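You operate a simulated robot arm through the tools that you are given. There is no shell and no other tool. Be economical: measure what you need, move in short steps, check, and stop when the job is done.

You are at the controls of a simulated two-armed robot. One attempt, no reset.

JOB
Fill the carry tray with spare block Lot 75 and get it checked.
Fine: tray latch left open, the tray full on the check pad, the lamp green.

The check looks at the end state, three seconds after you hand in, the way a careful person would. Anything else that was tipped, shoved, dropped, spilled or broken makes it a failure.

ROBOT AND FRAMES
Two 7-joint arms with two-finger parallel grippers on one trunk, on a base that drives. Base frame: it is fixed to the floor where the robot stands at the start and does not move with it; the origin is under the middle of the robot, x ahead of it, y to its left, z up; the surface under the hand at the start is at about z = 700. Units: mm, degrees, N and s.
The left shoulder is at the start at [50, 161, 1048], the right one opposite. With the tool pointing down near the work surface each hand reaches from about 180 to 680 mm from the robot's upright axis, wherever it stands, measured 20 degrees to its own side. Places, roughly: board clamp button [2200, -100, 800]; check pad [2300, 700, 800]; tray check button [2200, 300, 800]; tray checker [2200, 300, 800]; tray latch [300, 400, 700]. Payload 3.43 kg a hand.
Tool frame (each hand has its own): the origin (TCP) lies between the finger pads and is the grasp point; the fingertips stand 30 mm ahead of it; z points along the fingers, y is the line along which they close. The gripper opens to 94 mm. The fingers are 28 mm wide and 10 mm thick; the gripper's body (50 by 96 mm) begins 55 mm behind the TCP.
Orientation is told as [roll, pitch, yaw] about the base's x, y, z axes, in that order, counted from this pose: with the fingers straight down and closing along the base's y, the tool's x points along the base's -x, its y along +y and its z along -z.

CONTROLS
- The arms move only by the tool play_rows. It takes "left_steps", "right_steps" or both (then of equal length, played together; a hand with none holds still); each is a list of rows, each a list of 7 numbers: the shift along the base's x, y, z in mm, then the turn, a rotation vector about the base's x, y, z in degrees, then the opening, from 0 (shut) to 1 (fully open). In form: [[tx, ty, tz, rx, ry, rz, grip], ...]. A call has 1 to 12 rows; each row shifts and turns the commanded pose from where the row before left it. Rows are played at 5 a second. More than 50 mm and 8.6 degrees between two rows, or a gripper value outside its range, and nothing of the call is played. Where a pose cannot be reached the arm comes as near as it can. A force on the tool above 60 N (or 10 N above the force at the start of the call, whichever is more), or a blocked arm, ends the call early, and 0.2 s more pass. Each finger travels about 45 mm/s and halts on what it meets, pressing with about 22 N; the grip force reading is that of the motor and also rises with nothing between the fingers. The clock runs only during rows and for 0.2 s after the last one: add rows that do not move to give the fingers time. The reply holds the time, the measured pose of the TCP, the force on the tool along the base axes, the opening and the grip force, in the units named above and with some noise, with the torque about the TCP (base axes, N m) and any sound that the robot's microphone picked up.
- Cameras (640 x 400 px; columns grow to the right, rows downward): "scene" is now at [123.2, 36, 1188.1]; the picture's right is [0.35, -0.94, 0.00], its down [-0.47, -0.18, -0.86] and it looks along [0.81, 0.30, -0.50] (base axes); focal length 220 px, centre (320, 200). "left" rides on the left gripper at [76, -14, -102] in its tool frame; the picture's right is [0.18, 0.98, 0.00], its down [-0.75, 0.14, -0.64] and it looks along [-0.63, 0.12, 0.77] (tool axes); focal length 243 px, centre (320, 200). "right" rides on the right gripper at [76, 14, -102] in its tool frame; the picture's right is [-0.18, 0.98, 0.00], its down [-0.75, -0.14, -0.64] and it looks along [-0.63, -0.12, 0.77] (tool axes); focal length 243 px, centre (320, 200). There is no depth. A picture from a camera that has moved, and an enlarged one, comes with that camera's place and axes in the base frame and with its lens. The place of the scene camera against the robot may be out by one fixed shift of up to 12 mm in any direction.
- camera(camera): a new picture of that camera. No time passes.
- slide_trunk(by): slides the trunk up (or, below 0, down) by that many mm; the arms and the scene camera ride with it, the base frame stays. It gives what a move gives, with no picture.
- roll_base(legs): drives the robot by 1 to 6 legs, each [ahead, left, turn to the left] in mm, mm and degrees, along the robot's own axes; the way and the turn of a leg run together, so that a leg with both is an arc; at most 1500 mm and 180 degrees a leg. The arms and the cameras ride along, it lands a little off, and it stops where it bumps. It gives what a move gives.
- head_to(pan, tilt): turns the head with the scene camera to pan (to the left, within 80 degrees either way) and tilt (down, from -29 to 69), counted from straight ahead of the robot. It gives what a move gives.
- inspect(camera, box): a new picture of the part [left, top, right, bottom] of that camera's present view, enlarged. No time passes.
- hand_in(): hands the job in; it is judged then, once.

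Go step by step. Nothing tells you exact positions but the pictures and the camera data: compare them with the known pose of the tool, close in by small moves and look again before you grip or let go. The budget is 120 turns and 100 pictures, counting those below and the enlarged ones. Unless the task says otherwise, let go and move clear before handing in, and close with one line.

The tools are called after "Emit:" by a JSON object that holds its "fn" and its "kwargs". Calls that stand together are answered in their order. play_rows: Moves the arms, as the interface text tells. Its arguments: {"type":"object","properties":{"left_steps":{"type":"array"},"right_steps":{"type":"array"}},"required":[]} The other tools are called the same way: slide_trunk (by) slides the trunk up or down; roll_base (legs) drives the base; head_to (pan, tilt) turns the head that bears the scene camera; camera (camera) takes a picture; inspect (camera, box) takes an enlarged picture of a part of a camera's view; hand_in () hands the job in.

At the start:

```text
time_s: 0.0
left_eef_pos: [296.9, 373.7, 1025.7]
left_tool_rot: [0.0, 0.0, -0.1]
left_force: [0.7, -0.5, 0.0]
left_wrist_torque: [-0.03, -0.01, -0.04]
left_opening: 93.9
left_grip_force: 0.1
right_eef_pos: [409.5, -18.0, 1075.1]
right_tool_rot: [0.0, 0.1, 0.0]
right_force: [-0.2, -0.1, 0.5]
right_wrist_torque: [0.05, 0.02, -0.03]
right_opening: 94.1
right_grip_force: 0.0
trunk travel left (down, up): [-75.0, 192.0]
robot x, y, heading: [-0.6, -0.7, -0.2]
head pan, tilt: [20.4, 30.2]
```

scene: 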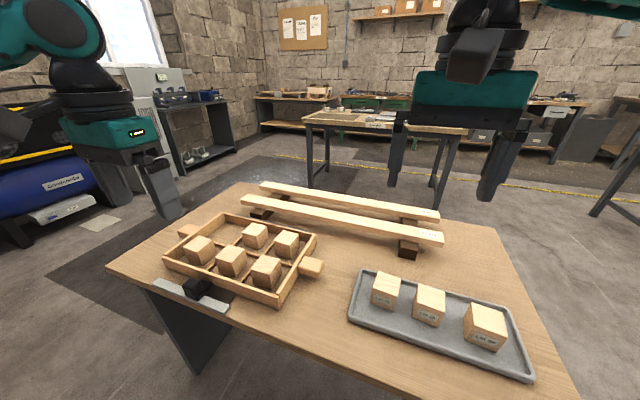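
right: 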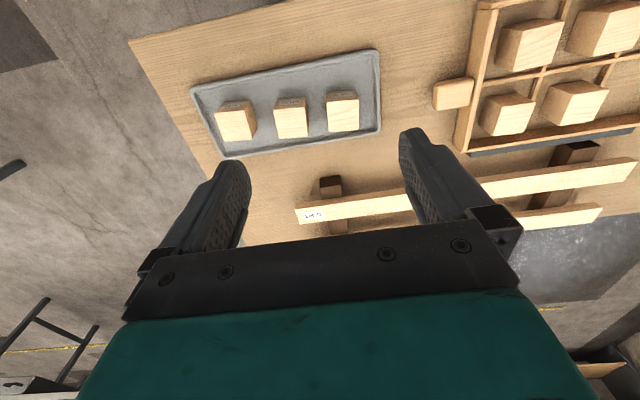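
left: 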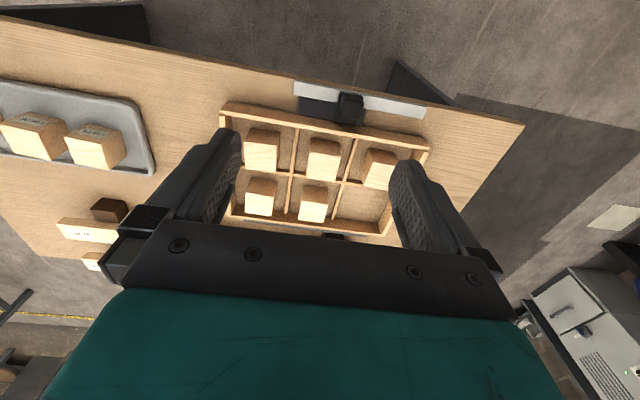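

I see the carry tray with five blocks and one empty cell, a grey spare tray with three labelled blocks, and a latch at the near edge. I'll enlarge the labels and latch.

Emit:
{"fn": "inspect", "kwargs": {"camera": "scene", "box": [350, 260, 530, 372]}}

Emit:
{"fn": "inspect", "kwargs": {"camera": "scene", "box": [140, 200, 340, 325]}}

Emit:
{"fn": "inspect", "kwargs": {"camera": "scene", "box": [250, 60, 640, 250]}}

```text
3.56 times, centred on (440, 316) of scene
camera zoom: at [123.2, 36.0, 1188.1], right [0.35, -0.94, 0.0], down [-0.47, -0.18, -0.86], along [0.81, 0.3, -0.5], focal length 782 px, centre (-107, -212)
```

zoom: 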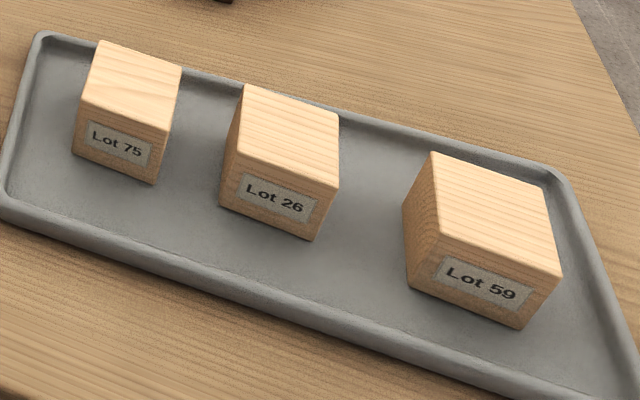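

```text
3.20 times, centred on (240, 262) of scene
camera zoom: at [123.2, 36.0, 1188.1], right [0.35, -0.94, 0.0], down [-0.47, -0.18, -0.86], along [0.81, 0.3, -0.5], focal length 704 px, centre (576, 0)
```

zoom: 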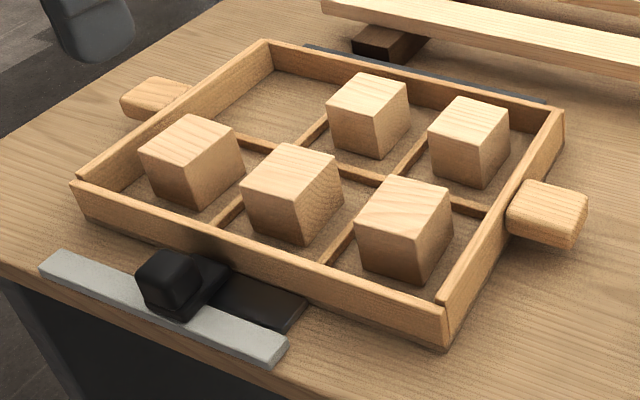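

```text
1.64 times, centred on (445, 155) of scene
camera zoom: at [123.2, 36.0, 1188.1], right [0.35, -0.94, 0.0], down [-0.47, -0.18, -0.86], along [0.81, 0.3, -0.5], focal length 361 px, centre (115, 274)
```

zoom: 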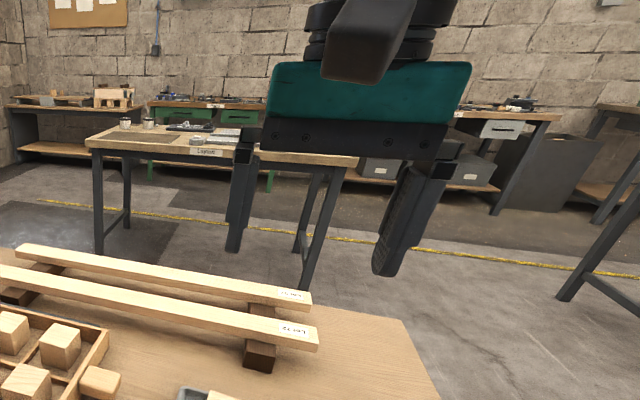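

Lot 75 is the leftmost spare block. Now a closer look at the latch and the tray from the left hand camera.

Emit:
{"fn": "inspect", "kwargs": {"camera": "left", "box": [200, 60, 440, 240]}}

Emit:
{"fn": "inspect", "kwargs": {"camera": "scene", "box": [145, 265, 245, 325]}}

Emit:
{"fn": "inspect", "kwargs": {"camera": "right", "box": [180, 40, 400, 180]}}

```text
2.22 times, centred on (320, 150) of left
camera zoom: at [222.0, 359.6, 1128.6], right [-0.18, 0.98, 0.0], down [0.75, 0.14, 0.64], along [0.63, 0.12, -0.77], focal length 539 px, centre (320, 311)
```

zoom: 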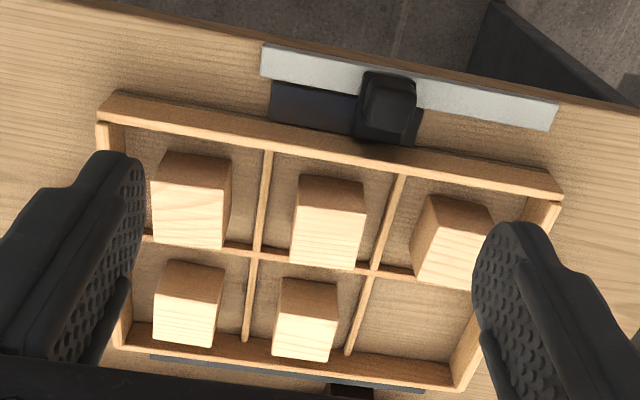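

```text
6.40 times, centred on (195, 295) of scene
camera zoom: at [123.2, 36.0, 1188.1], right [0.35, -0.94, 0.0], down [-0.47, -0.18, -0.86], along [0.81, 0.3, -0.5], focal length 1408 px, centre (1120, -408)
```

zoom: 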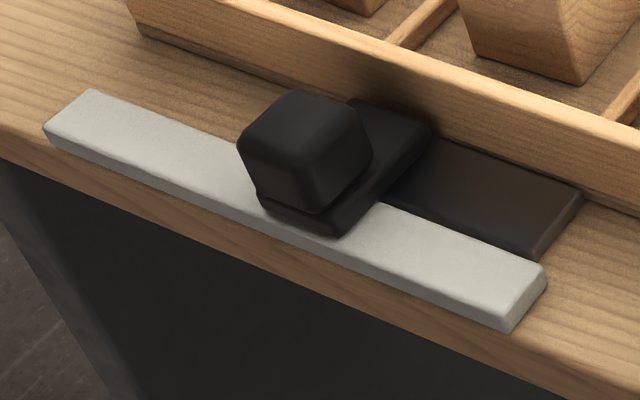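

```text
2.86 times, centred on (290, 110) of right
camera zoom: at [333.8, -3.8, 1177.1], right [0.18, 0.98, 0.0], down [0.75, -0.14, 0.64], along [0.63, -0.12, -0.77], focal length 693 px, centre (406, 457)
```

zoom: 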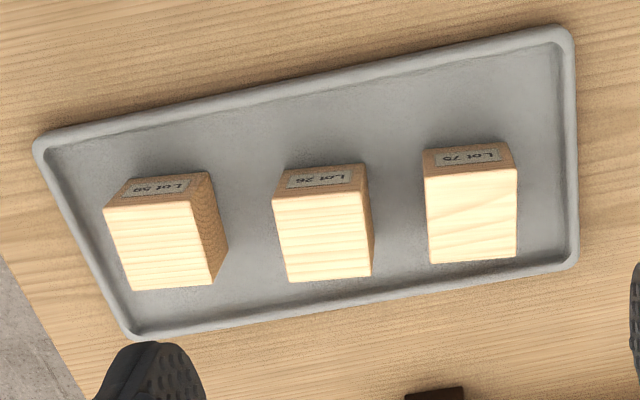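

The latch is a knob sliding on a rail along y (knob near [347, 440]); Lot 75 is near [495, 5]. I move the right arm aside and lower the left camera to look at the latch.

Emit:
{"fn": "play_rows", "kwargs": {"left_steps": [[0, 20, -40, 0, 0, 0, 1], [-5, 20, -40, 0, 0, 0, 1], [-5, 20, -40, 0, 0, 0, 1], [-5, 0, -30, 0, 0, 0, 1]], "right_steps": [[-20, -45, 0, 0, 0, 0, 1], [-20, -45, 0, 0, 0, 0, 1], [-20, -45, 0, 0, 0, 0, 1], [-20, -45, 0, 0, 0, 0, 1]]}}

Emit:
{"fn": "camera", "kwargs": {"camera": "left"}}

Emit:
{"fn": "camera", "kwargs": {"camera": "scene"}}

```text
time_s: 1.0
left_eef_pos: [280.6, 434.2, 876.7]
left_tool_rot: [0.1, -0.1, 0.0]
left_force: [-0.1, 0.1, -0.6]
left_wrist_torque: [0.02, 0.02, -0.02]
left_opening: 94.1
left_grip_force: 0.1
right_eef_pos: [328.2, -198.5, 1076.1]
right_tool_rot: [0.0, 0.0, 0.0]
right_force: [0.7, -0.2, 0.1]
right_wrist_torque: [0.0, 0.0, 0.0]
right_opening: 94.1
right_grip_force: 0.0
trunk travel left (down, up): [-75.0, 192.0]
robot x, y, heading: [3.8, 2.7, 0.1]
head pan, tilt: [20.4, 30.2]
```

```text
90 pictures are left
camera left: at [206.6, 419.3, 978.0], right [-0.18, 0.98, 0.0], down [0.75, 0.14, 0.64], along [0.63, 0.12, -0.77], focal length 243 px, centre (320, 200)
```

left: 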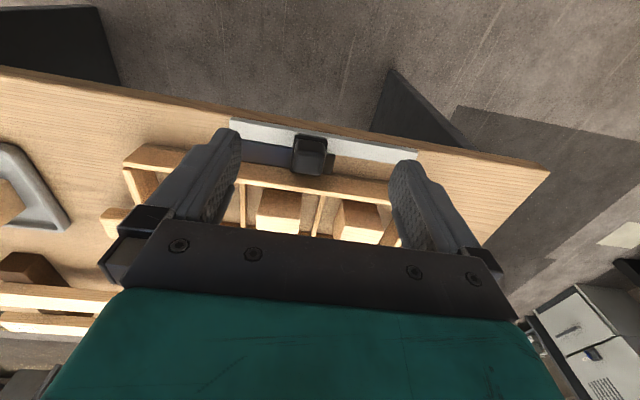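

```text
89 pictures are left
camera scene: at [123.0, 35.6, 1188.2], right [0.35, -0.94, 0.0], down [-0.47, -0.18, -0.86], along [0.81, 0.3, -0.5], focal length 220 px, centre (320, 200)
```

scene: 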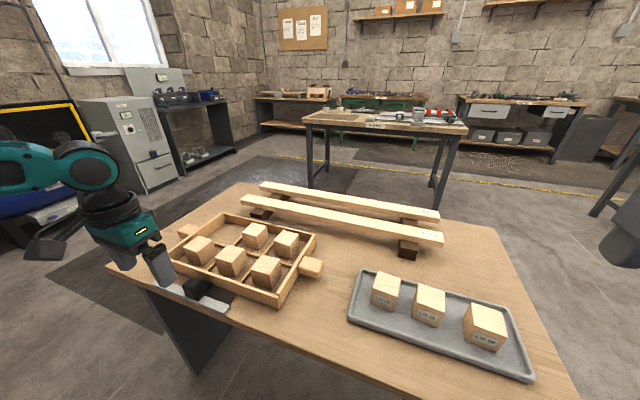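

Emit:
{"fn": "inspect", "kwargs": {"camera": "left", "box": [225, 105, 425, 230]}}

Emit:
{"fn": "inspect", "kwargs": {"camera": "scene", "box": [290, 90, 490, 215]}}

```text
3.20 times, centred on (325, 168) of left
camera zoom: at [206.6, 419.3, 978.0], right [-0.18, 0.98, 0.0], down [0.75, 0.14, 0.64], along [0.63, 0.12, -0.77], focal length 776 px, centre (304, 304)
```

zoom: 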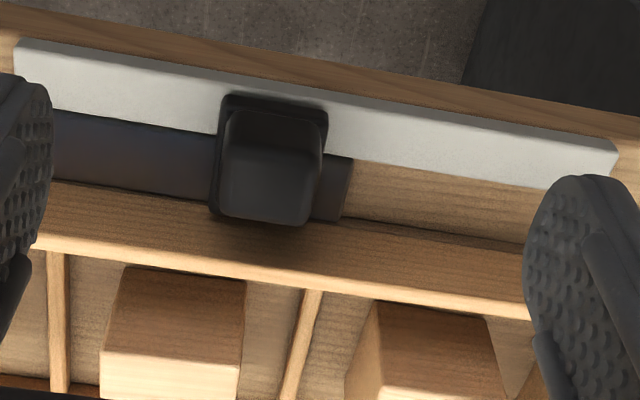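

```text
3.20 times, centred on (390, 152) of scene
camera zoom: at [123.0, 35.6, 1188.2], right [0.35, -0.94, 0.0], down [-0.47, -0.18, -0.86], along [0.81, 0.3, -0.5], focal length 704 px, centre (96, 352)
```

zoom: 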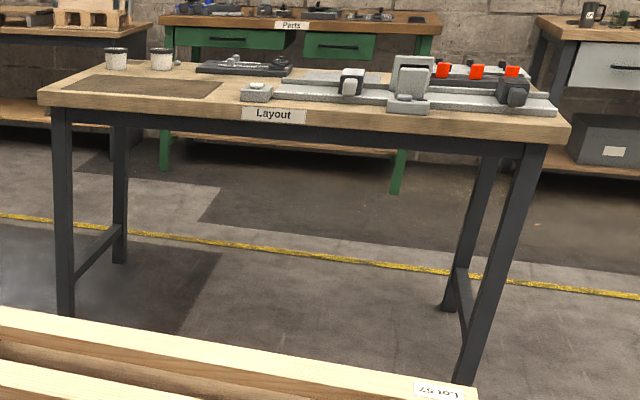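

The layout table ahead holds the check pad (dark mat, left) and checker. The latch knob's top is about [343, 432, 752] with its slider over a dark keeper plate; I'll go above it and check.

Emit:
{"fn": "play_rows", "kwargs": {"left_steps": [[30, -1, 0, 0, 0, 0, 1], [32, -1, -20, 0, 0, 0, 1], [0, 0, -30, 0, 0, 0, 1], [0, 0, 0, 0, 0, 0, 1]]}}

Emit:
{"fn": "camera", "kwargs": {"camera": "left"}}

Emit:
{"fn": "inspect", "kwargs": {"camera": "scene", "box": [100, 200, 292, 320]}}

```text
time_s: 2.0
left_eef_pos: [344.0, 431.0, 825.7]
left_tool_rot: [0.0, 0.0, 0.0]
left_force: [0.1, -0.1, 0.9]
left_wrist_torque: [-0.02, -0.04, 0.01]
left_opening: 94.0
left_grip_force: 0.0
right_eef_pos: [328.1, -198.7, 1075.7]
right_tool_rot: [-0.1, 0.0, 0.0]
right_force: [-1.0, -0.1, 0.4]
right_wrist_torque: [-0.01, 0.02, 0.01]
right_opening: 94.0
right_grip_force: 0.0
trunk travel left (down, up): [-75.0, 192.0]
robot x, y, heading: [-1.0, 0.3, -0.2]
head pan, tilt: [20.4, 30.2]
```

```text
86 pictures are left
camera left: at [269.7, 417.2, 928.5], right [-0.18, 0.98, 0.0], down [0.75, 0.14, 0.64], along [0.63, 0.12, -0.77], focal length 243 px, centre (320, 200)
```

left: 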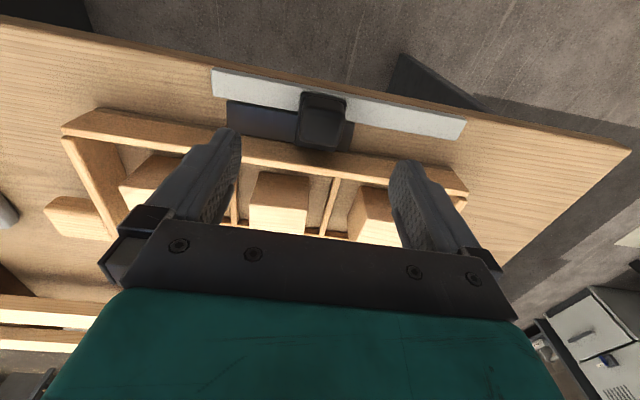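

```text
3.33 times, centred on (196, 260) of scene
camera zoom: at [123.1, 35.9, 1188.1], right [0.35, -0.94, 0.0], down [-0.47, -0.18, -0.86], along [0.81, 0.3, -0.5], focal length 733 px, centre (733, 0)
```

zoom: 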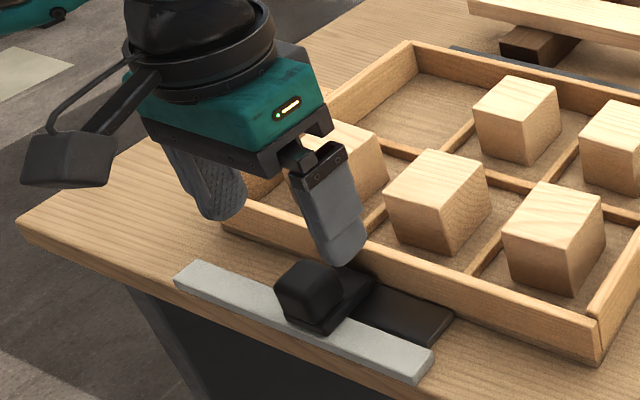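

Estimate confirmed (knob about [341, 431]). Descend with the open fingers straddling the knob and close.

Emit:
{"fn": "play_rows", "kwargs": {"left_steps": [[-2, 0, -30, 0, 0, 0, 1], [0, 0, -30, 0, 0, 0, 1], [0, 0, 0, 0, 0, 0, 1], [0, 0, 0, 0, 0, 0, 0.5], [0, 0, 0, 0, 0, 0, 0.2], [0, 0, 0, 0, 0, 0, 0.2], [0, 0, 0, 0, 0, 0, 0.2]]}}

Emit:
{"fn": "inspect", "kwargs": {"camera": "scene", "box": [100, 200, 292, 320]}}

```text
time_s: 3.6
left_eef_pos: [342.0, 432.1, 766.5]
left_tool_rot: [0.1, 0.0, 0.1]
left_force: [1.0, 0.3, -0.6]
left_wrist_torque: [0.11, -0.03, -0.02]
left_opening: 33.6
left_grip_force: 25.1
right_eef_pos: [328.8, -198.6, 1075.4]
right_tool_rot: [0.1, 0.0, 0.0]
right_force: [-0.2, 0.2, -0.1]
right_wrist_torque: [0.02, 0.0, 0.0]
right_opening: 94.1
right_grip_force: 0.0
trunk travel left (down, up): [-75.0, 192.0]
robot x, y, heading: [-1.4, -0.6, 0.4]
head pan, tilt: [20.4, 30.2]
```

```text
3.33 times, centred on (196, 260) of scene
camera zoom: at [123.2, 36.1, 1188.1], right [0.35, -0.94, 0.0], down [-0.47, -0.18, -0.86], along [0.81, 0.3, -0.5], focal length 733 px, centre (733, 0)
```

zoom: 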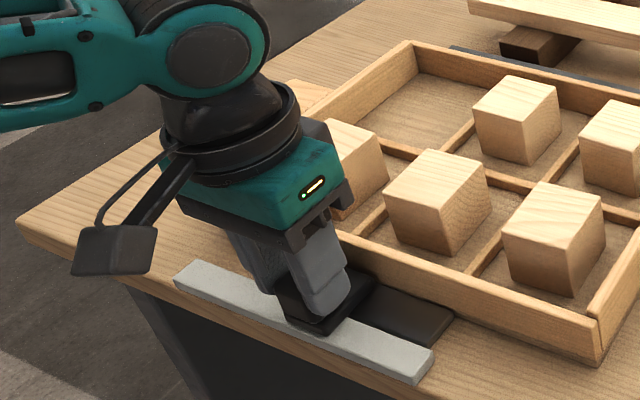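

The knob (33.6 mm) is gripped. I slide it toward +y in small steps, watching the force.

Emit:
{"fn": "play_rows", "kwargs": {"left_steps": [[0, 8, 0, 0, 0, 0, 0.2], [0, 8, 0, 0, 0, 0, 0.2], [0, 8, 0, 0, 0, 0, 0.2], [0, 0, 0, 0, 0, 0, 0.2]]}}

Emit:
{"fn": "inspect", "kwargs": {"camera": "scene", "box": [100, 200, 292, 320]}}

```text
time_s: 4.6
left_eef_pos: [342.4, 456.8, 767.3]
left_tool_rot: [-0.1, 0.0, 0.0]
left_force: [-0.8, -1.3, -3.5]
left_wrist_torque: [-0.27, -0.2, -0.18]
left_opening: 33.9
left_grip_force: 45.0
right_eef_pos: [329.1, -198.5, 1075.9]
right_tool_rot: [0.0, 0.1, 0.1]
right_force: [0.9, 0.1, -0.1]
right_wrist_torque: [0.02, -0.02, 0.01]
right_opening: 94.3
right_grip_force: 0.1
trunk travel left (down, up): [-75.0, 192.0]
robot x, y, heading: [0.6, 0.7, -0.1]
head pan, tilt: [20.4, 30.2]
```

```text
3.33 times, centred on (196, 260) of scene
camera zoom: at [123.2, 36.2, 1188.1], right [0.35, -0.94, 0.0], down [-0.47, -0.18, -0.86], along [0.81, 0.3, -0.5], focal length 733 px, centre (733, 0)
```

zoom: 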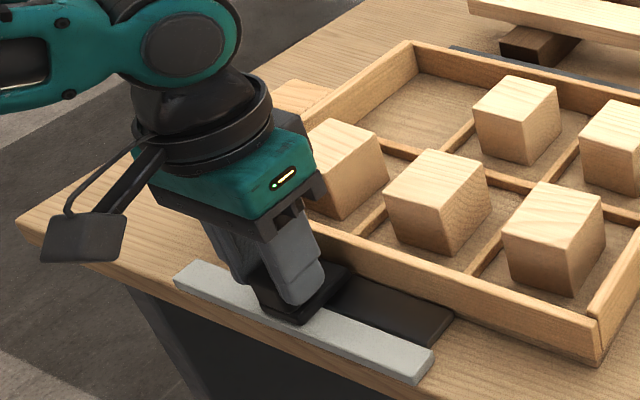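

The slider moves freely and the keeper plate stays put. I continue to its end stop.

Emit:
{"fn": "play_rows", "kwargs": {"left_steps": [[0, 8, 0, 0, 0, 0, 0.2], [0, 8, 0, 0, 0, 0, 0.2], [0, 8, 0, 0, 0, 0, 0.2], [0, 8, 0, 0, 0, 0, 0.2], [0, 8, 0, 0, 0, 0, 0.2], [0, 8, 0, 0, 0, 0, 0.2], [0, 0, 0, 0, 0, 0, 0.2]]}}

Emit:
{"fn": "inspect", "kwargs": {"camera": "scene", "box": [100, 200, 292, 320]}}

```text
time_s: 6.2
left_eef_pos: [341.4, 504.2, 767.0]
left_tool_rot: [0.0, 0.0, 0.1]
left_force: [-4.0, -1.0, 3.1]
left_wrist_torque: [-0.16, 0.27, -0.09]
left_opening: 33.5
left_grip_force: 45.3
right_eef_pos: [328.4, -197.6, 1076.6]
right_tool_rot: [0.1, 0.0, 0.0]
right_force: [0.8, -1.1, 0.3]
right_wrist_torque: [-0.03, 0.0, 0.01]
right_opening: 94.0
right_grip_force: 0.1
trunk travel left (down, up): [-75.0, 192.0]
robot x, y, heading: [1.8, 1.8, -0.1]
head pan, tilt: [20.4, 30.2]
```

```text
3.33 times, centred on (196, 260) of scene
camera zoom: at [122.8, 35.7, 1188.2], right [0.35, -0.94, 0.0], down [-0.47, -0.18, -0.86], along [0.81, 0.3, -0.5], focal length 733 px, centre (733, 0)
```

zoom: 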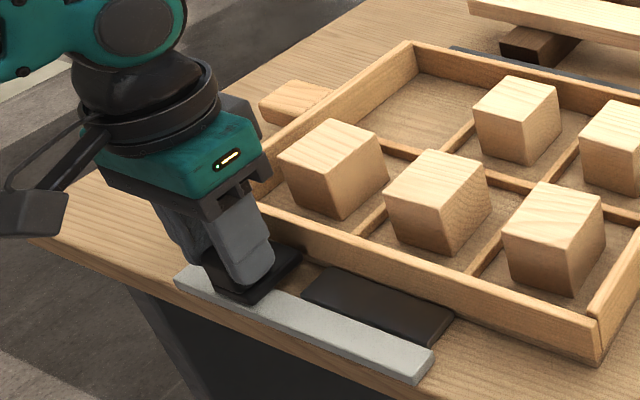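

The slider has cleared the keeper plate. I nudge further to find the full-open stop.

Emit:
{"fn": "play_rows", "kwargs": {"left_steps": [[0, 6, 0, 0, 0, 0, 0.2], [0, 6, 0, 0, 0, 0, 0.2], [0, 6, 0, 0, 0, 0, 0.2], [0, 0, 0, 0, 0, 0, 0.2]]}}

Emit:
{"fn": "inspect", "kwargs": {"camera": "scene", "box": [100, 200, 292, 320]}}

```text
time_s: 7.2
left_eef_pos: [340.8, 518.4, 766.9]
left_tool_rot: [-0.2, 0.0, -0.1]
left_force: [-4.3, -19.5, 2.5]
left_wrist_torque: [-0.32, 0.09, 0.34]
left_opening: 33.6
left_grip_force: 44.3
right_eef_pos: [328.3, -200.1, 1077.0]
right_tool_rot: [0.1, 0.0, -0.1]
right_force: [-0.2, -0.2, -0.9]
right_wrist_torque: [0.04, 0.03, -0.01]
right_opening: 94.0
right_grip_force: 0.1
trunk travel left (down, up): [-75.0, 192.0]
robot x, y, heading: [2.1, -1.3, 0.1]
head pan, tilt: [20.4, 30.2]
```

```text
3.33 times, centred on (196, 260) of scene
camera zoom: at [122.8, 34.2, 1188.2], right [0.35, -0.94, 0.0], down [-0.47, -0.17, -0.86], along [0.81, 0.3, -0.5], focal length 733 px, centre (733, 0)
```

zoom: 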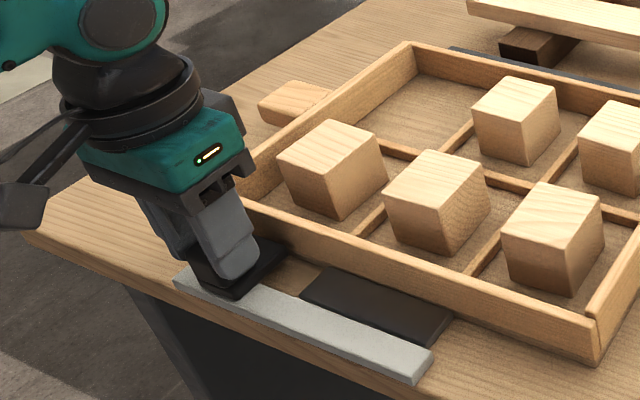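

It stopped at about y = 518 with 19 N. I release, rise and look closely at whether it stays.

Emit:
{"fn": "play_rows", "kwargs": {"left_steps": [[0, -3, 0, 0, 0, 0, 0.2], [0, 0, 0, 0, 0, 0, 0.6], [0, 0, 0, 0, 0, 0, 0.9], [0, 0, 0, 0, 0, 0, 0.9], [0, 0, 40, 0, 0, 0, 0.9], [0, 0, 40, 0, 0, 0, 0.9], [-50, -30, 20, 0, 0, 0, 1], [-40, -30, 0, 0, 0, 0, 1]]}}

Emit:
{"fn": "inspect", "kwargs": {"camera": "left", "box": [200, 60, 500, 250]}}

Emit:
{"fn": "inspect", "kwargs": {"camera": "scene", "box": [130, 200, 322, 320]}}

```text
refused: row 7 steps farther than a row can; nothing moved
```

```text
2.11 times, centred on (350, 155) of left
camera zoom: at [267.0, 504.7, 869.1], right [-0.18, 0.98, -0.01], down [0.75, 0.14, 0.64], along [0.63, 0.11, -0.77], focal length 511 px, centre (257, 295)
```

zoom: 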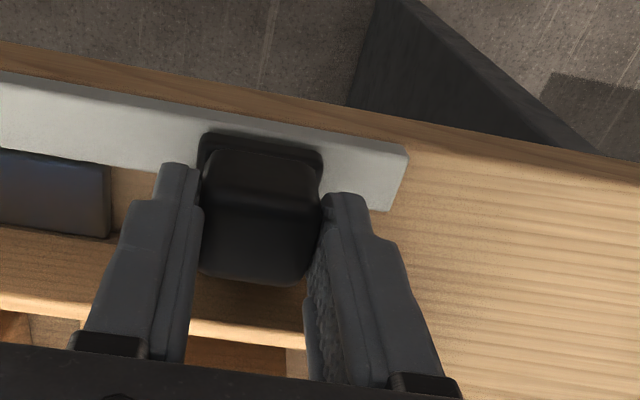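

```text
3.33 times, centred on (226, 260) of scene
camera zoom: at [122.8, 34.2, 1188.2], right [0.35, -0.94, 0.0], down [-0.47, -0.17, -0.86], along [0.81, 0.3, -0.5], focal length 733 px, centre (633, 0)
```

zoom: 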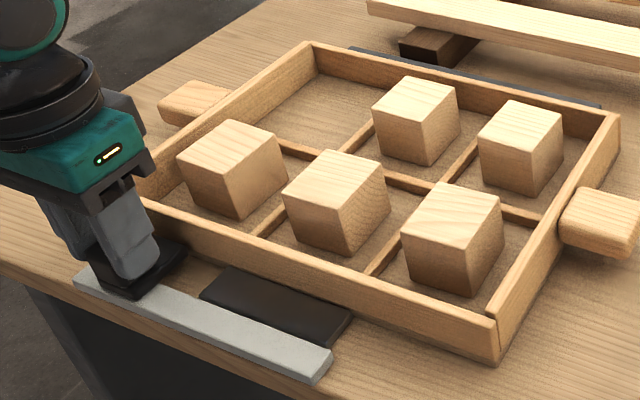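

I replay the release with shorter steps.

Emit:
{"fn": "play_rows", "kwargs": {"left_steps": [[0, -3, 0, 0, 0, 0, 0.2], [0, 0, 0, 0, 0, 0, 0.6], [0, 0, 0, 0, 0, 0, 0.9], [0, 0, 0, 0, 0, 0, 0.9], [0, 0, 40, 0, 0, 0, 0.9], [0, 0, 40, 0, 0, 0, 0.9], [-30, -30, 20, 0, 0, 0, 1], [-30, -30, 0, 0, 0, 0, 1]]}}

Emit:
{"fn": "inspect", "kwargs": {"camera": "left", "box": [200, 60, 500, 250]}}

```text
time_s: 9.0
left_eef_pos: [279.7, 458.2, 866.6]
left_tool_rot: [0.0, -0.1, 0.1]
left_force: [-0.7, -1.1, 0.0]
left_wrist_torque: [0.02, -0.01, -0.01]
left_opening: 93.6
left_grip_force: 0.0
right_eef_pos: [330.0, -199.1, 1075.2]
right_tool_rot: [-0.1, 0.0, 0.0]
right_force: [-0.1, -0.9, -0.1]
right_wrist_torque: [-0.01, -0.03, 0.03]
right_opening: 94.0
right_grip_force: 0.0
trunk travel left (down, up): [-75.0, 192.0]
robot x, y, heading: [-1.5, 0.7, 0.0]
head pan, tilt: [20.4, 30.2]
```

```text
2.11 times, centred on (350, 155) of left
camera zoom: at [205.6, 444.3, 968.7], right [-0.18, 0.98, 0.0], down [0.75, 0.14, 0.64], along [0.63, 0.12, -0.77], focal length 511 px, centre (257, 295)
```

zoom: 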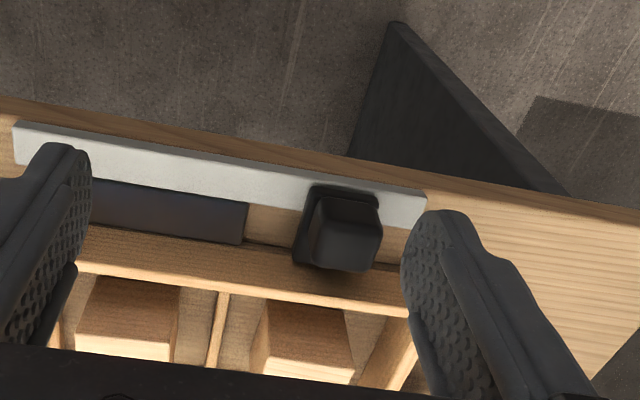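

The latch stays open. Now the left hand goes over to Lot 75, at height.

Emit:
{"fn": "play_rows", "kwargs": {"left_steps": [[0, -10, 45, 0, 0, 0, 1], [10, -20, 40, 0, 0, 0, 1], [15, -45, 0, 0, 0, 0, 1], [15, -45, 0, 0, 0, 0, 1], [15, -45, 0, 0, 0, 0, 1], [15, -45, 0, 0, 0, 0, 1], [15, -45, 0, 0, 0, 0, 1], [15, -45, 0, 0, 0, 0, 1], [15, -45, 0, 0, 0, 0, 1], [15, -45, 0, 0, 0, 0, 1], [15, -40, -20, 0, 0, 0, 1]]}}

Emit:
{"fn": "camera", "kwargs": {"camera": "left"}}

Emit:
{"fn": "camera", "kwargs": {"camera": "scene"}}

```text
time_s: 11.4
left_eef_pos: [400.8, 102.3, 939.6]
left_tool_rot: [0.0, 0.0, 0.2]
left_force: [-0.7, -0.1, -1.1]
left_wrist_torque: [-0.03, -0.03, -0.03]
left_opening: 94.1
left_grip_force: 0.1
left hand out of reach, approached as far as the arm can: row 10, 11
right_eef_pos: [328.6, -198.2, 1075.9]
right_tool_rot: [0.0, -0.1, 0.0]
right_force: [-1.5, -0.1, -0.4]
right_wrist_torque: [0.01, -0.02, 0.01]
right_opening: 94.0
right_grip_force: 0.0
trunk travel left (down, up): [-75.0, 192.0]
robot x, y, heading: [5.3, 1.0, -0.1]
head pan, tilt: [20.4, 30.2]
```

```text
77 pictures are left
camera left: at [325.5, 87.1, 1040.5], right [-0.19, 0.98, 0.0], down [0.75, 0.14, 0.64], along [0.63, 0.12, -0.77], focal length 243 px, centre (320, 200)
```

left: 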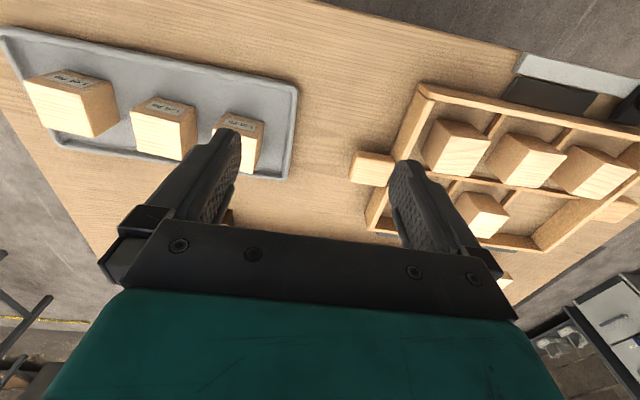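

```text
76 pictures are left
camera scene: at [123.3, 36.0, 1188.1], right [0.35, -0.94, 0.0], down [-0.47, -0.18, -0.86], along [0.81, 0.3, -0.5], focal length 220 px, centre (320, 200)
```

scene: 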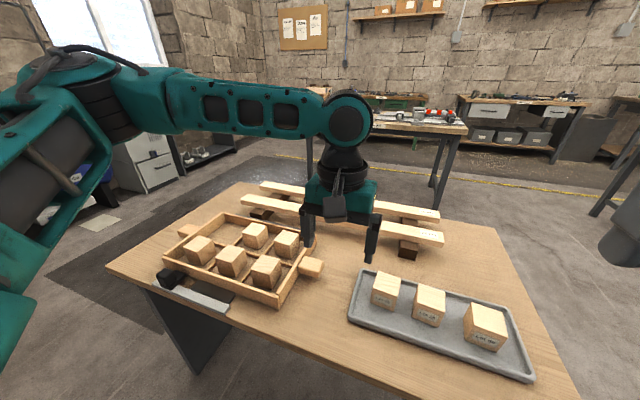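

The left arm can't reach further inward, so I drive the robot 170 mm to the right, which puts Lot 75 in its natural range.

Emit:
{"fn": "roll_base", "kwargs": {"legs": [[0, -170, 0]]}}

Emit:
{"fn": "camera", "kwargs": {"camera": "left"}}

```text
time_s: 13.5
left_eef_pos: [400.4, -66.7, 940.2]
left_tool_rot: [0.0, 0.0, 0.1]
left_force: [0.2, -0.5, 0.8]
left_wrist_torque: [0.0, 0.01, 0.0]
left_opening: 94.4
left_grip_force: 0.0
right_eef_pos: [328.7, -366.8, 1076.8]
right_tool_rot: [0.0, 0.0, 0.0]
right_force: [0.1, 0.5, 0.3]
right_wrist_torque: [0.03, -0.01, 0.05]
right_opening: 94.0
right_grip_force: 0.2
trunk travel left (down, up): [-75.0, 192.0]
robot x, y, heading: [-1.5, -168.4, -0.3]
head pan, tilt: [20.4, 30.2]
```

```text
75 pictures are left
camera left: at [325.2, -81.1, 1040.7], right [-0.18, 0.98, 0.0], down [0.75, 0.14, 0.64], along [0.63, 0.12, -0.77], focal length 243 px, centre (320, 200)
```

left: 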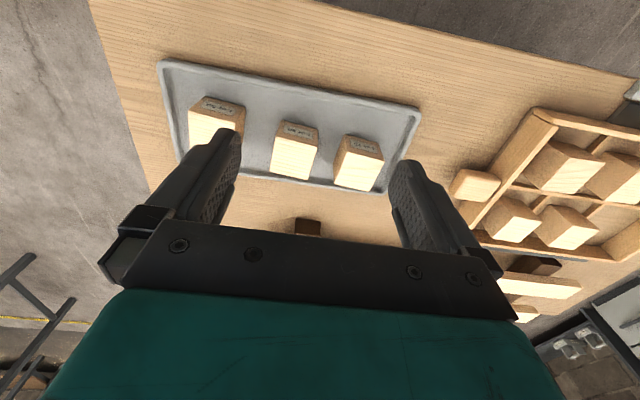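

Lot 75 is about [487, 4]. I move closer and re-measure.

Emit:
{"fn": "play_rows", "kwargs": {"left_steps": [[20, 25, -20, 0, 0, 0, 1], [20, 25, -20, 0, 0, 0, 1], [20, 20, -20, 0, 0, 0, 1], [0, 0, 0, 0, 0, 0, 1]]}}

Emit:
{"fn": "inspect", "kwargs": {"camera": "left", "box": [200, 80, 440, 230]}}

Emit:
{"fn": "inspect", "kwargs": {"camera": "scene", "box": [240, 180, 440, 305]}}

```text
time_s: 14.5
left_eef_pos: [459.1, 4.5, 881.7]
left_tool_rot: [0.0, 0.0, -0.1]
left_force: [-0.2, 0.4, -0.6]
left_wrist_torque: [0.02, -0.01, 0.0]
left_opening: 94.1
left_grip_force: 0.0
right_eef_pos: [329.1, -365.6, 1075.7]
right_tool_rot: [0.1, 0.0, 0.0]
right_force: [0.8, -0.5, 0.5]
right_wrist_torque: [0.0, 0.0, 0.03]
right_opening: 94.0
right_grip_force: 0.1
trunk travel left (down, up): [-75.0, 192.0]
robot x, y, heading: [2.8, -170.0, 0.2]
head pan, tilt: [20.4, 30.2]
```

```text
2.67 times, centred on (320, 155) of left
camera zoom: at [385.2, -9.7, 981.4], right [-0.18, 0.98, 0.0], down [0.75, 0.14, 0.64], along [0.63, 0.12, -0.77], focal length 647 px, centre (320, 320)
```

zoom: 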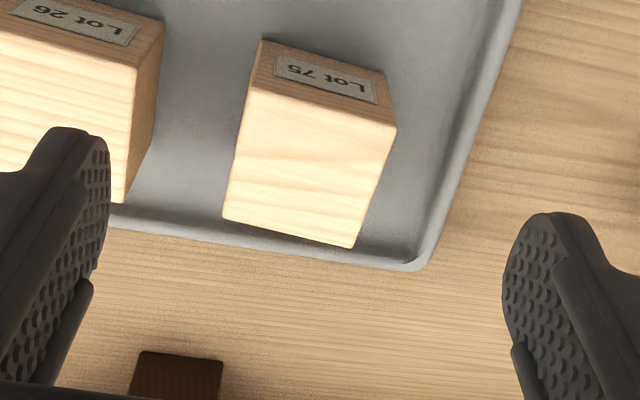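

```text
3.20 times, centred on (340, 242) of scene
camera zoom: at [123.1, -132.1, 1188.1], right [0.35, -0.94, 0.0], down [-0.47, -0.18, -0.86], along [0.81, 0.3, -0.5], focal length 704 px, centre (256, 64)
```

zoom: 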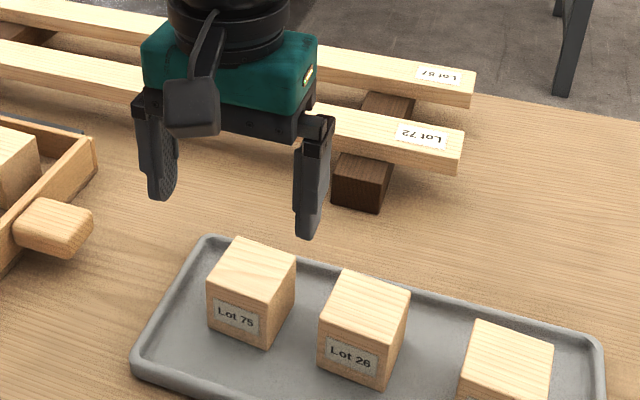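

Lot 75's top centre is about [498, 7, 758], a ~52 mm cube yawed about -4.3°. I align above with a narrower opening to clear Lot 26, and look again.

Emit:
{"fn": "play_rows", "kwargs": {"left_steps": [[20, 1, -20, 0, 0, -2, 0.79], [19, 1, -21, 0, 0, -2.3, 0.79], [0, 0, 0, 0, 0, 0, 0.79]]}}

Emit:
{"fn": "inspect", "kwargs": {"camera": "left", "box": [200, 60, 440, 210]}}

Emit:
{"fn": "inspect", "kwargs": {"camera": "scene", "box": [240, 180, 440, 305]}}

```text
time_s: 15.3
left_eef_pos: [489.1, 14.1, 843.5]
left_tool_rot: [-0.1, -0.1, -4.4]
left_force: [-1.0, 0.3, 0.6]
left_wrist_torque: [0.01, -0.05, -0.06]
left_opening: 74.3
left_grip_force: 0.1
left hand out of reach, approached as far as the arm can: row 2
right_eef_pos: [328.9, -365.7, 1075.0]
right_tool_rot: [0.1, 0.0, 0.0]
right_force: [-0.4, -0.5, -0.3]
right_wrist_torque: [-0.02, -0.04, -0.02]
right_opening: 93.9
right_grip_force: 0.0
trunk travel left (down, up): [-75.0, 192.0]
robot x, y, heading: [-0.8, -169.5, 0.1]
head pan, tilt: [20.4, 30.2]
```

```text
2.67 times, centred on (320, 135) of left
camera zoom: at [413.3, 6.7, 945.7], right [-0.11, 0.99, 0.0], down [0.76, 0.08, 0.64], along [0.64, 0.07, -0.77], focal length 647 px, centre (320, 373)
```

zoom: 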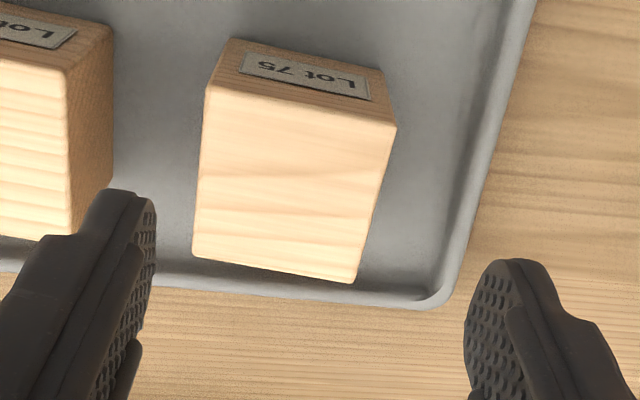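

```text
3.20 times, centred on (340, 242) of scene
camera zoom: at [123.1, -132.1, 1188.1], right [0.35, -0.94, 0.0], down [-0.47, -0.18, -0.86], along [0.81, 0.3, -0.5], focal length 704 px, centre (256, 64)
```

zoom: 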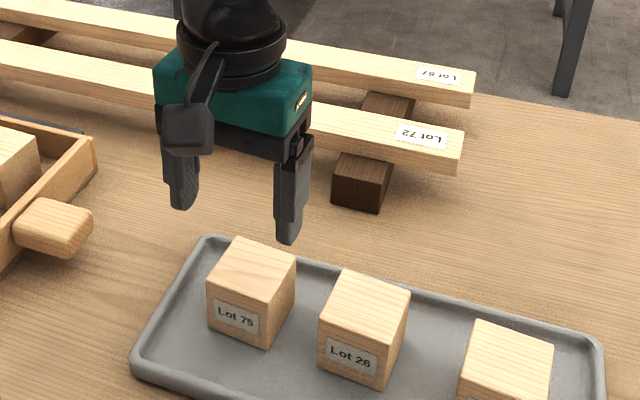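

The arm stopped about 10 mm short. I test whether it gets to the target with a small adjusting move.

Emit:
{"fn": "play_rows", "kwargs": {"left_steps": [[5, -4, 0, 0, 0, 0, 0.79], [4, -3, 0, 0, 0, 0, 0.79], [0, 0, 0, 0, 0, 0, 0.79]]}}

```text
time_s: 16.1
left_eef_pos: [491.2, 15.7, 845.5]
left_tool_rot: [-0.2, -0.1, -4.2]
left_force: [0.3, 0.1, 0.3]
left_wrist_torque: [0.03, -0.02, 0.02]
left_opening: 74.2
left_grip_force: 0.0
left hand out of reach, approached as far as the arm can: row 1, 2
right_eef_pos: [328.8, -365.3, 1075.8]
right_tool_rot: [0.0, 0.1, 0.0]
right_force: [-0.3, -0.3, -0.4]
right_wrist_torque: [-0.01, -0.01, 0.0]
right_opening: 94.0
right_grip_force: 0.0
trunk travel left (down, up): [-75.0, 192.0]
robot x, y, heading: [1.7, -167.7, 0.1]
head pan, tilt: [20.4, 30.2]
```

The posture seems to be at a joint limit inward, so I drive another 120 mm right and then bring the hand outward.

Emit:
{"fn": "roll_base", "kwargs": {"legs": [[0, -120, 0]]}}

Emit:
{"fn": "play_rows", "kwargs": {"left_steps": [[-15, 30, 10, 0, 0, 0, 0.79], [-15, 30, 10, 0, 0, 0, 0.79], [0, 30, 0, 0, 0, 0, 0.79], [0, 30, 0, 0, 0, 0, 0.79], [0, 0, 0, 0, 0, 0, 0.79]]}}

```text
time_s: 17.8
left_eef_pos: [489.1, -102.2, 846.4]
left_tool_rot: [0.0, -0.1, -4.4]
left_force: [0.4, 0.8, 0.6]
left_wrist_torque: [0.01, 0.0, -0.05]
left_opening: 74.5
left_grip_force: 0.2
right_eef_pos: [328.5, -484.2, 1076.5]
right_tool_rot: [0.0, 0.0, 0.0]
right_force: [-0.4, 0.2, 0.6]
right_wrist_torque: [0.02, 0.01, 0.01]
right_opening: 94.0
right_grip_force: 0.1
trunk travel left (down, up): [-75.0, 192.0]
robot x, y, heading: [1.3, -284.3, -0.0]
head pan, tilt: [20.4, 30.2]
```

```text
time_s: 19.0
left_eef_pos: [460.1, 18.1, 865.3]
left_tool_rot: [-0.1, -0.1, -4.3]
left_force: [0.4, 0.2, -1.0]
left_wrist_torque: [-0.01, -0.02, -0.01]
left_opening: 74.4
left_grip_force: 0.0
right_eef_pos: [327.4, -482.9, 1075.9]
right_tool_rot: [0.0, -0.1, 0.1]
right_force: [0.1, 0.2, -1.2]
right_wrist_torque: [-0.01, 0.01, 0.02]
right_opening: 94.0
right_grip_force: 0.0
trunk travel left (down, up): [-75.0, 192.0]
robot x, y, heading: [0.2, -288.0, -0.2]
head pan, tilt: [20.4, 30.2]
```

Good reach now. I go to the aligned spot above Lot 75 and look.

Emit:
{"fn": "play_rows", "kwargs": {"left_steps": [[19, -6, -10, 0, 0, 0, 0.79], [19, -5, -15, 0, 0, 0, 0.79], [0, 0, 0, 0, 0, 0, 0.79]]}}

Emit:
{"fn": "inspect", "kwargs": {"camera": "left", "box": [200, 60, 440, 210]}}

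```text
time_s: 19.8
left_eef_pos: [497.3, 7.1, 841.4]
left_tool_rot: [-0.1, 0.0, -4.3]
left_force: [-0.3, 0.0, -0.5]
left_wrist_torque: [0.01, 0.0, 0.03]
left_opening: 74.2
left_grip_force: 0.0
right_eef_pos: [329.2, -484.6, 1075.8]
right_tool_rot: [0.1, 0.0, 0.0]
right_force: [-0.1, 0.6, 0.6]
right_wrist_torque: [0.01, 0.01, 0.01]
right_opening: 93.8
right_grip_force: 0.1
trunk travel left (down, up): [-75.0, 192.0]
robot x, y, heading: [-2.9, -286.2, -0.1]
head pan, tilt: [20.4, 30.2]
```

```text
2.67 times, centred on (320, 135) of left
camera zoom: at [422.5, -1.6, 942.3], right [-0.11, 0.99, 0.0], down [0.76, 0.09, 0.64], along [0.64, 0.07, -0.77], focal length 647 px, centre (320, 373)
```

zoom: 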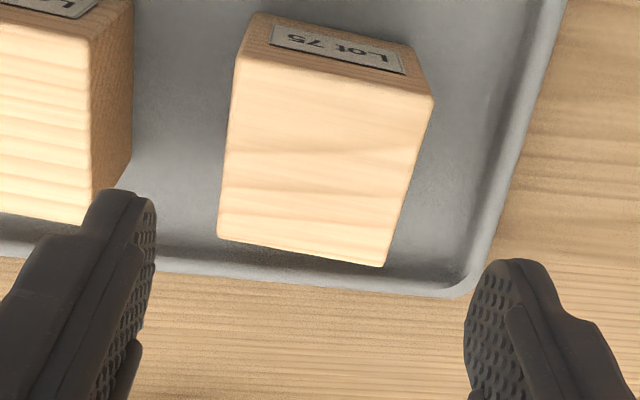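

Block centre [498.5, 6], yaw -4.7°: aligned. Descend and grip.

Emit:
{"fn": "play_rows", "kwargs": {"left_steps": [[1, -1, -35, 0, 0, 0, 0.79], [0, 0, -35, 0, 0, 0, 0.79], [0, 0, -27, 0, 0, 0, 0.79], [0, 0, 0, 0, 0, 0, 0.79], [0, 0, 0, 0, 0, 0, 0.4], [0, 0, 0, 0, 0, 0, 0.4], [0, 0, 0, 0, 0, 0, 0.4]]}}

Emit:
{"fn": "inspect", "kwargs": {"camera": "scene", "box": [120, 160, 420, 348]}}

```text
time_s: 21.4
left_eef_pos: [493.5, 7.8, 748.0]
left_tool_rot: [-0.2, -0.1, -4.3]
left_force: [0.4, 0.0, -0.4]
left_wrist_torque: [0.02, -0.03, 0.02]
left_opening: 59.0
left_grip_force: 22.3
left hand out of reach, approached as far as the arm can: row 3
right_eef_pos: [329.2, -483.9, 1076.1]
right_tool_rot: [0.0, 0.1, 0.0]
right_force: [-0.2, 0.5, 0.6]
right_wrist_torque: [0.0, 0.01, 0.03]
right_opening: 93.9
right_grip_force: 0.0
trunk travel left (down, up): [-75.0, 192.0]
robot x, y, heading: [-2.4, -286.8, -0.2]
head pan, tilt: [20.4, 30.2]
```

```text
2.13 times, centred on (270, 254) of scene
camera zoom: at [123.2, -249.8, 1188.1], right [0.35, -0.94, 0.0], down [-0.47, -0.18, -0.86], along [0.81, 0.3, -0.5], focal length 468 px, centre (426, 85)
```

zoom: 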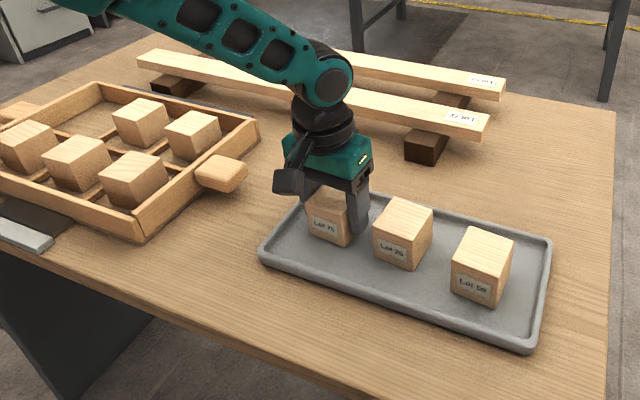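

Lot 75 is held (59 mm, 22 N). Lift it straight up.

Emit:
{"fn": "play_rows", "kwargs": {"left_steps": [[0, 0, 20, 0, 0, 0, 0.4], [0, 0, 35, 0, 0, 0, 0.4], [0, 0, 40, 0, 0, 0, 0.4], [0, 0, 40, 0, 0, 0, 0.4], [0, 0, 0, 0, 0, 0, 0.4]]}}

Emit:
{"fn": "camera", "kwargs": {"camera": "scene"}}

Emit:
{"fn": "camera", "kwargs": {"camera": "left"}}

```text
time_s: 22.6
left_eef_pos: [494.4, 8.1, 883.3]
left_tool_rot: [-0.1, -0.1, -4.4]
left_force: [-0.3, -0.4, -0.6]
left_wrist_torque: [-0.01, 0.0, -0.01]
left_opening: 59.0
left_grip_force: 21.5
right_eef_pos: [329.6, -483.3, 1076.4]
right_tool_rot: [0.0, 0.0, 0.0]
right_force: [-0.3, 0.4, -0.5]
right_wrist_torque: [0.01, 0.0, -0.01]
right_opening: 94.0
right_grip_force: 0.1
trunk travel left (down, up): [-75.0, 192.0]
robot x, y, heading: [2.4, -289.6, 0.0]
head pan, tilt: [20.4, 30.2]
```

```text
68 pictures are left
camera scene: at [123.2, -249.8, 1188.1], right [0.35, -0.94, 0.0], down [-0.47, -0.18, -0.86], along [0.81, 0.3, -0.5], focal length 220 px, centre (320, 200)
```

scene: 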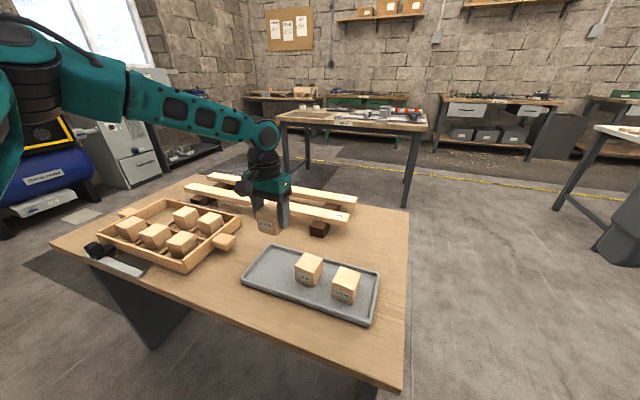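

```text
67 pictures are left
camera left: at [419.2, -0.3, 985.3], right [-0.11, 0.99, 0.0], down [0.76, 0.09, 0.64], along [0.64, 0.07, -0.77], focal length 243 px, centre (320, 200)
```

left: 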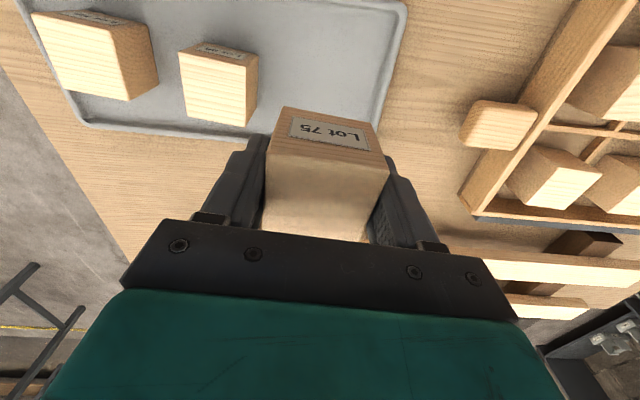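

Lot 75 is securely held. Next I drive left about 530 mm so the held block comes next to the empty far-left cell (about [556, 522]).

Emit:
{"fn": "roll_base", "kwargs": {"legs": [[0, 530, 0]]}}

Emit:
{"fn": "camera", "kwargs": {"camera": "left"}}

Emit:
{"fn": "camera", "kwargs": {"camera": "scene"}}

```text
time_s: 27.8
left_eef_pos: [494.2, 538.7, 883.3]
left_tool_rot: [-0.1, -0.2, -4.2]
left_force: [0.1, 0.1, 0.0]
left_wrist_torque: [0.0, 0.02, 0.01]
left_opening: 59.1
left_grip_force: 21.9
right_eef_pos: [328.5, 47.3, 1075.7]
right_tool_rot: [-0.1, 0.0, 0.0]
right_force: [-0.2, -0.3, 0.2]
right_wrist_torque: [-0.01, 0.0, -0.03]
right_opening: 94.0
right_grip_force: 0.0
trunk travel left (down, up): [-75.0, 192.0]
robot x, y, heading: [2.7, 244.9, -0.0]
head pan, tilt: [20.4, 30.2]
```

```text
66 pictures are left
camera left: at [418.8, 530.5, 984.8], right [-0.11, 0.99, 0.0], down [0.76, 0.09, 0.64], along [0.64, 0.07, -0.77], focal length 243 px, centre (320, 200)
```

left: 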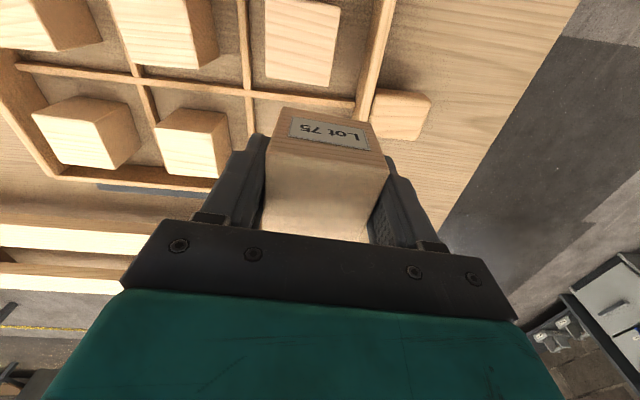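

```text
65 pictures are left
camera scene: at [122.8, 281.0, 1188.1], right [0.35, -0.94, 0.0], down [-0.47, -0.18, -0.86], along [0.81, 0.3, -0.5], focal length 220 px, centre (320, 200)
```

scene: 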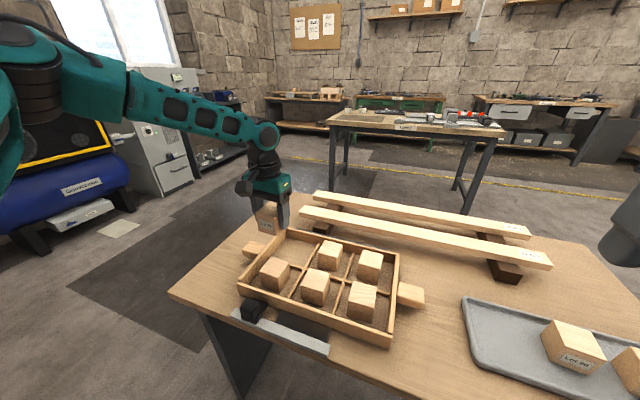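

The empty cell spans about y 471–575, x 499–613, centred near [556, 523]. I move the block over it and straighten its yaw.

Emit:
{"fn": "play_rows", "kwargs": {"left_steps": [[20, -5, 0, 0, 0, 1.5, 0.4], [20, -5, 0, 0, 0, 1.5, 0.4], [21, -5, 0, 0, 0, 1.3, 0.4], [0, 0, 0, 0, 0, 0, 0.4]]}}

```text
time_s: 28.8
left_eef_pos: [555.3, 524.3, 882.9]
left_tool_rot: [-0.1, -0.1, 0.1]
left_force: [-0.7, -0.5, -0.2]
left_wrist_torque: [-0.01, 0.01, -0.03]
left_opening: 59.0
left_grip_force: 22.2
right_eef_pos: [328.5, 47.2, 1075.5]
right_tool_rot: [0.0, 0.0, 0.0]
right_force: [0.4, 0.6, -0.6]
right_wrist_torque: [0.03, 0.03, 0.0]
right_opening: 94.1
right_grip_force: 0.1
trunk travel left (down, up): [-75.0, 192.0]
robot x, y, heading: [-4.8, 245.3, -0.1]
head pan, tilt: [20.4, 30.2]
```

Over the cell. I lower the trunk 75 mm, keeping the arm's reach, then look.

Emit:
{"fn": "slide_trunk", "kwargs": {"by": -70}}

Emit:
{"fn": "camera", "kwargs": {"camera": "left"}}

Emit:
{"fn": "inspect", "kwargs": {"camera": "scene", "box": [200, 180, 440, 330]}}

```text
time_s: 29.8
left_eef_pos: [554.1, 524.6, 812.8]
left_tool_rot: [-0.1, 0.0, 0.1]
left_force: [0.0, 0.2, -0.6]
left_wrist_torque: [0.01, 0.03, 0.01]
left_opening: 59.1
left_grip_force: 21.4
right_eef_pos: [328.3, 47.3, 1005.8]
right_tool_rot: [0.1, 0.0, 0.1]
right_force: [0.0, -0.2, -0.1]
right_wrist_torque: [0.02, 0.03, 0.0]
right_opening: 94.2
right_grip_force: 0.1
trunk travel left (down, up): [-5.0, 262.0]
robot x, y, heading: [-1.2, 244.6, 0.1]
head pan, tilt: [20.4, 30.2]
```

```text
64 pictures are left
camera left: at [480.3, 509.8, 914.7], right [-0.18, 0.98, 0.0], down [0.75, 0.14, 0.64], along [0.63, 0.12, -0.77], focal length 243 px, centre (320, 200)
```

left: 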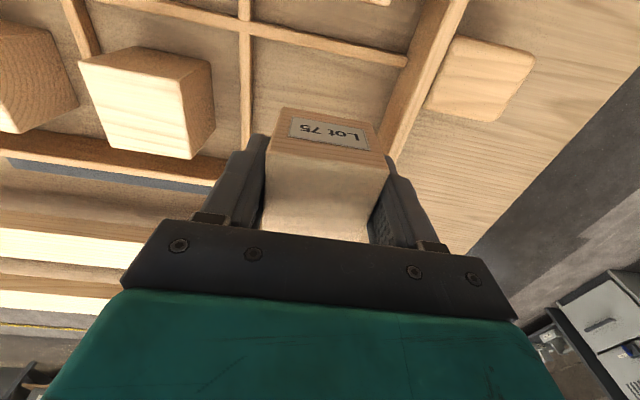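

```text
2.67 times, centred on (320, 255) of scene
camera zoom: at [122.7, 281.0, 1118.2], right [0.35, -0.94, 0.0], down [-0.47, -0.18, -0.86], along [0.81, 0.3, -0.5], focal length 587 px, centre (320, 53)
```

zoom: 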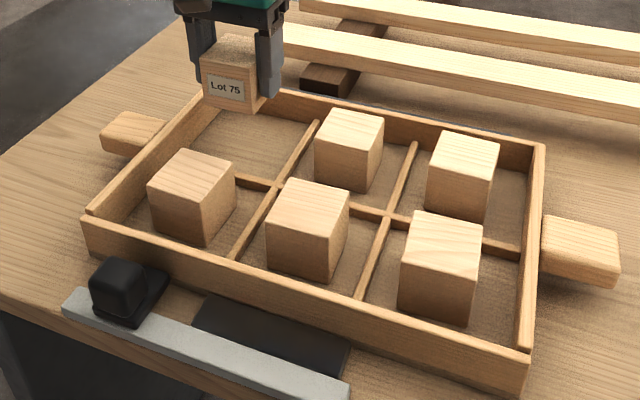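

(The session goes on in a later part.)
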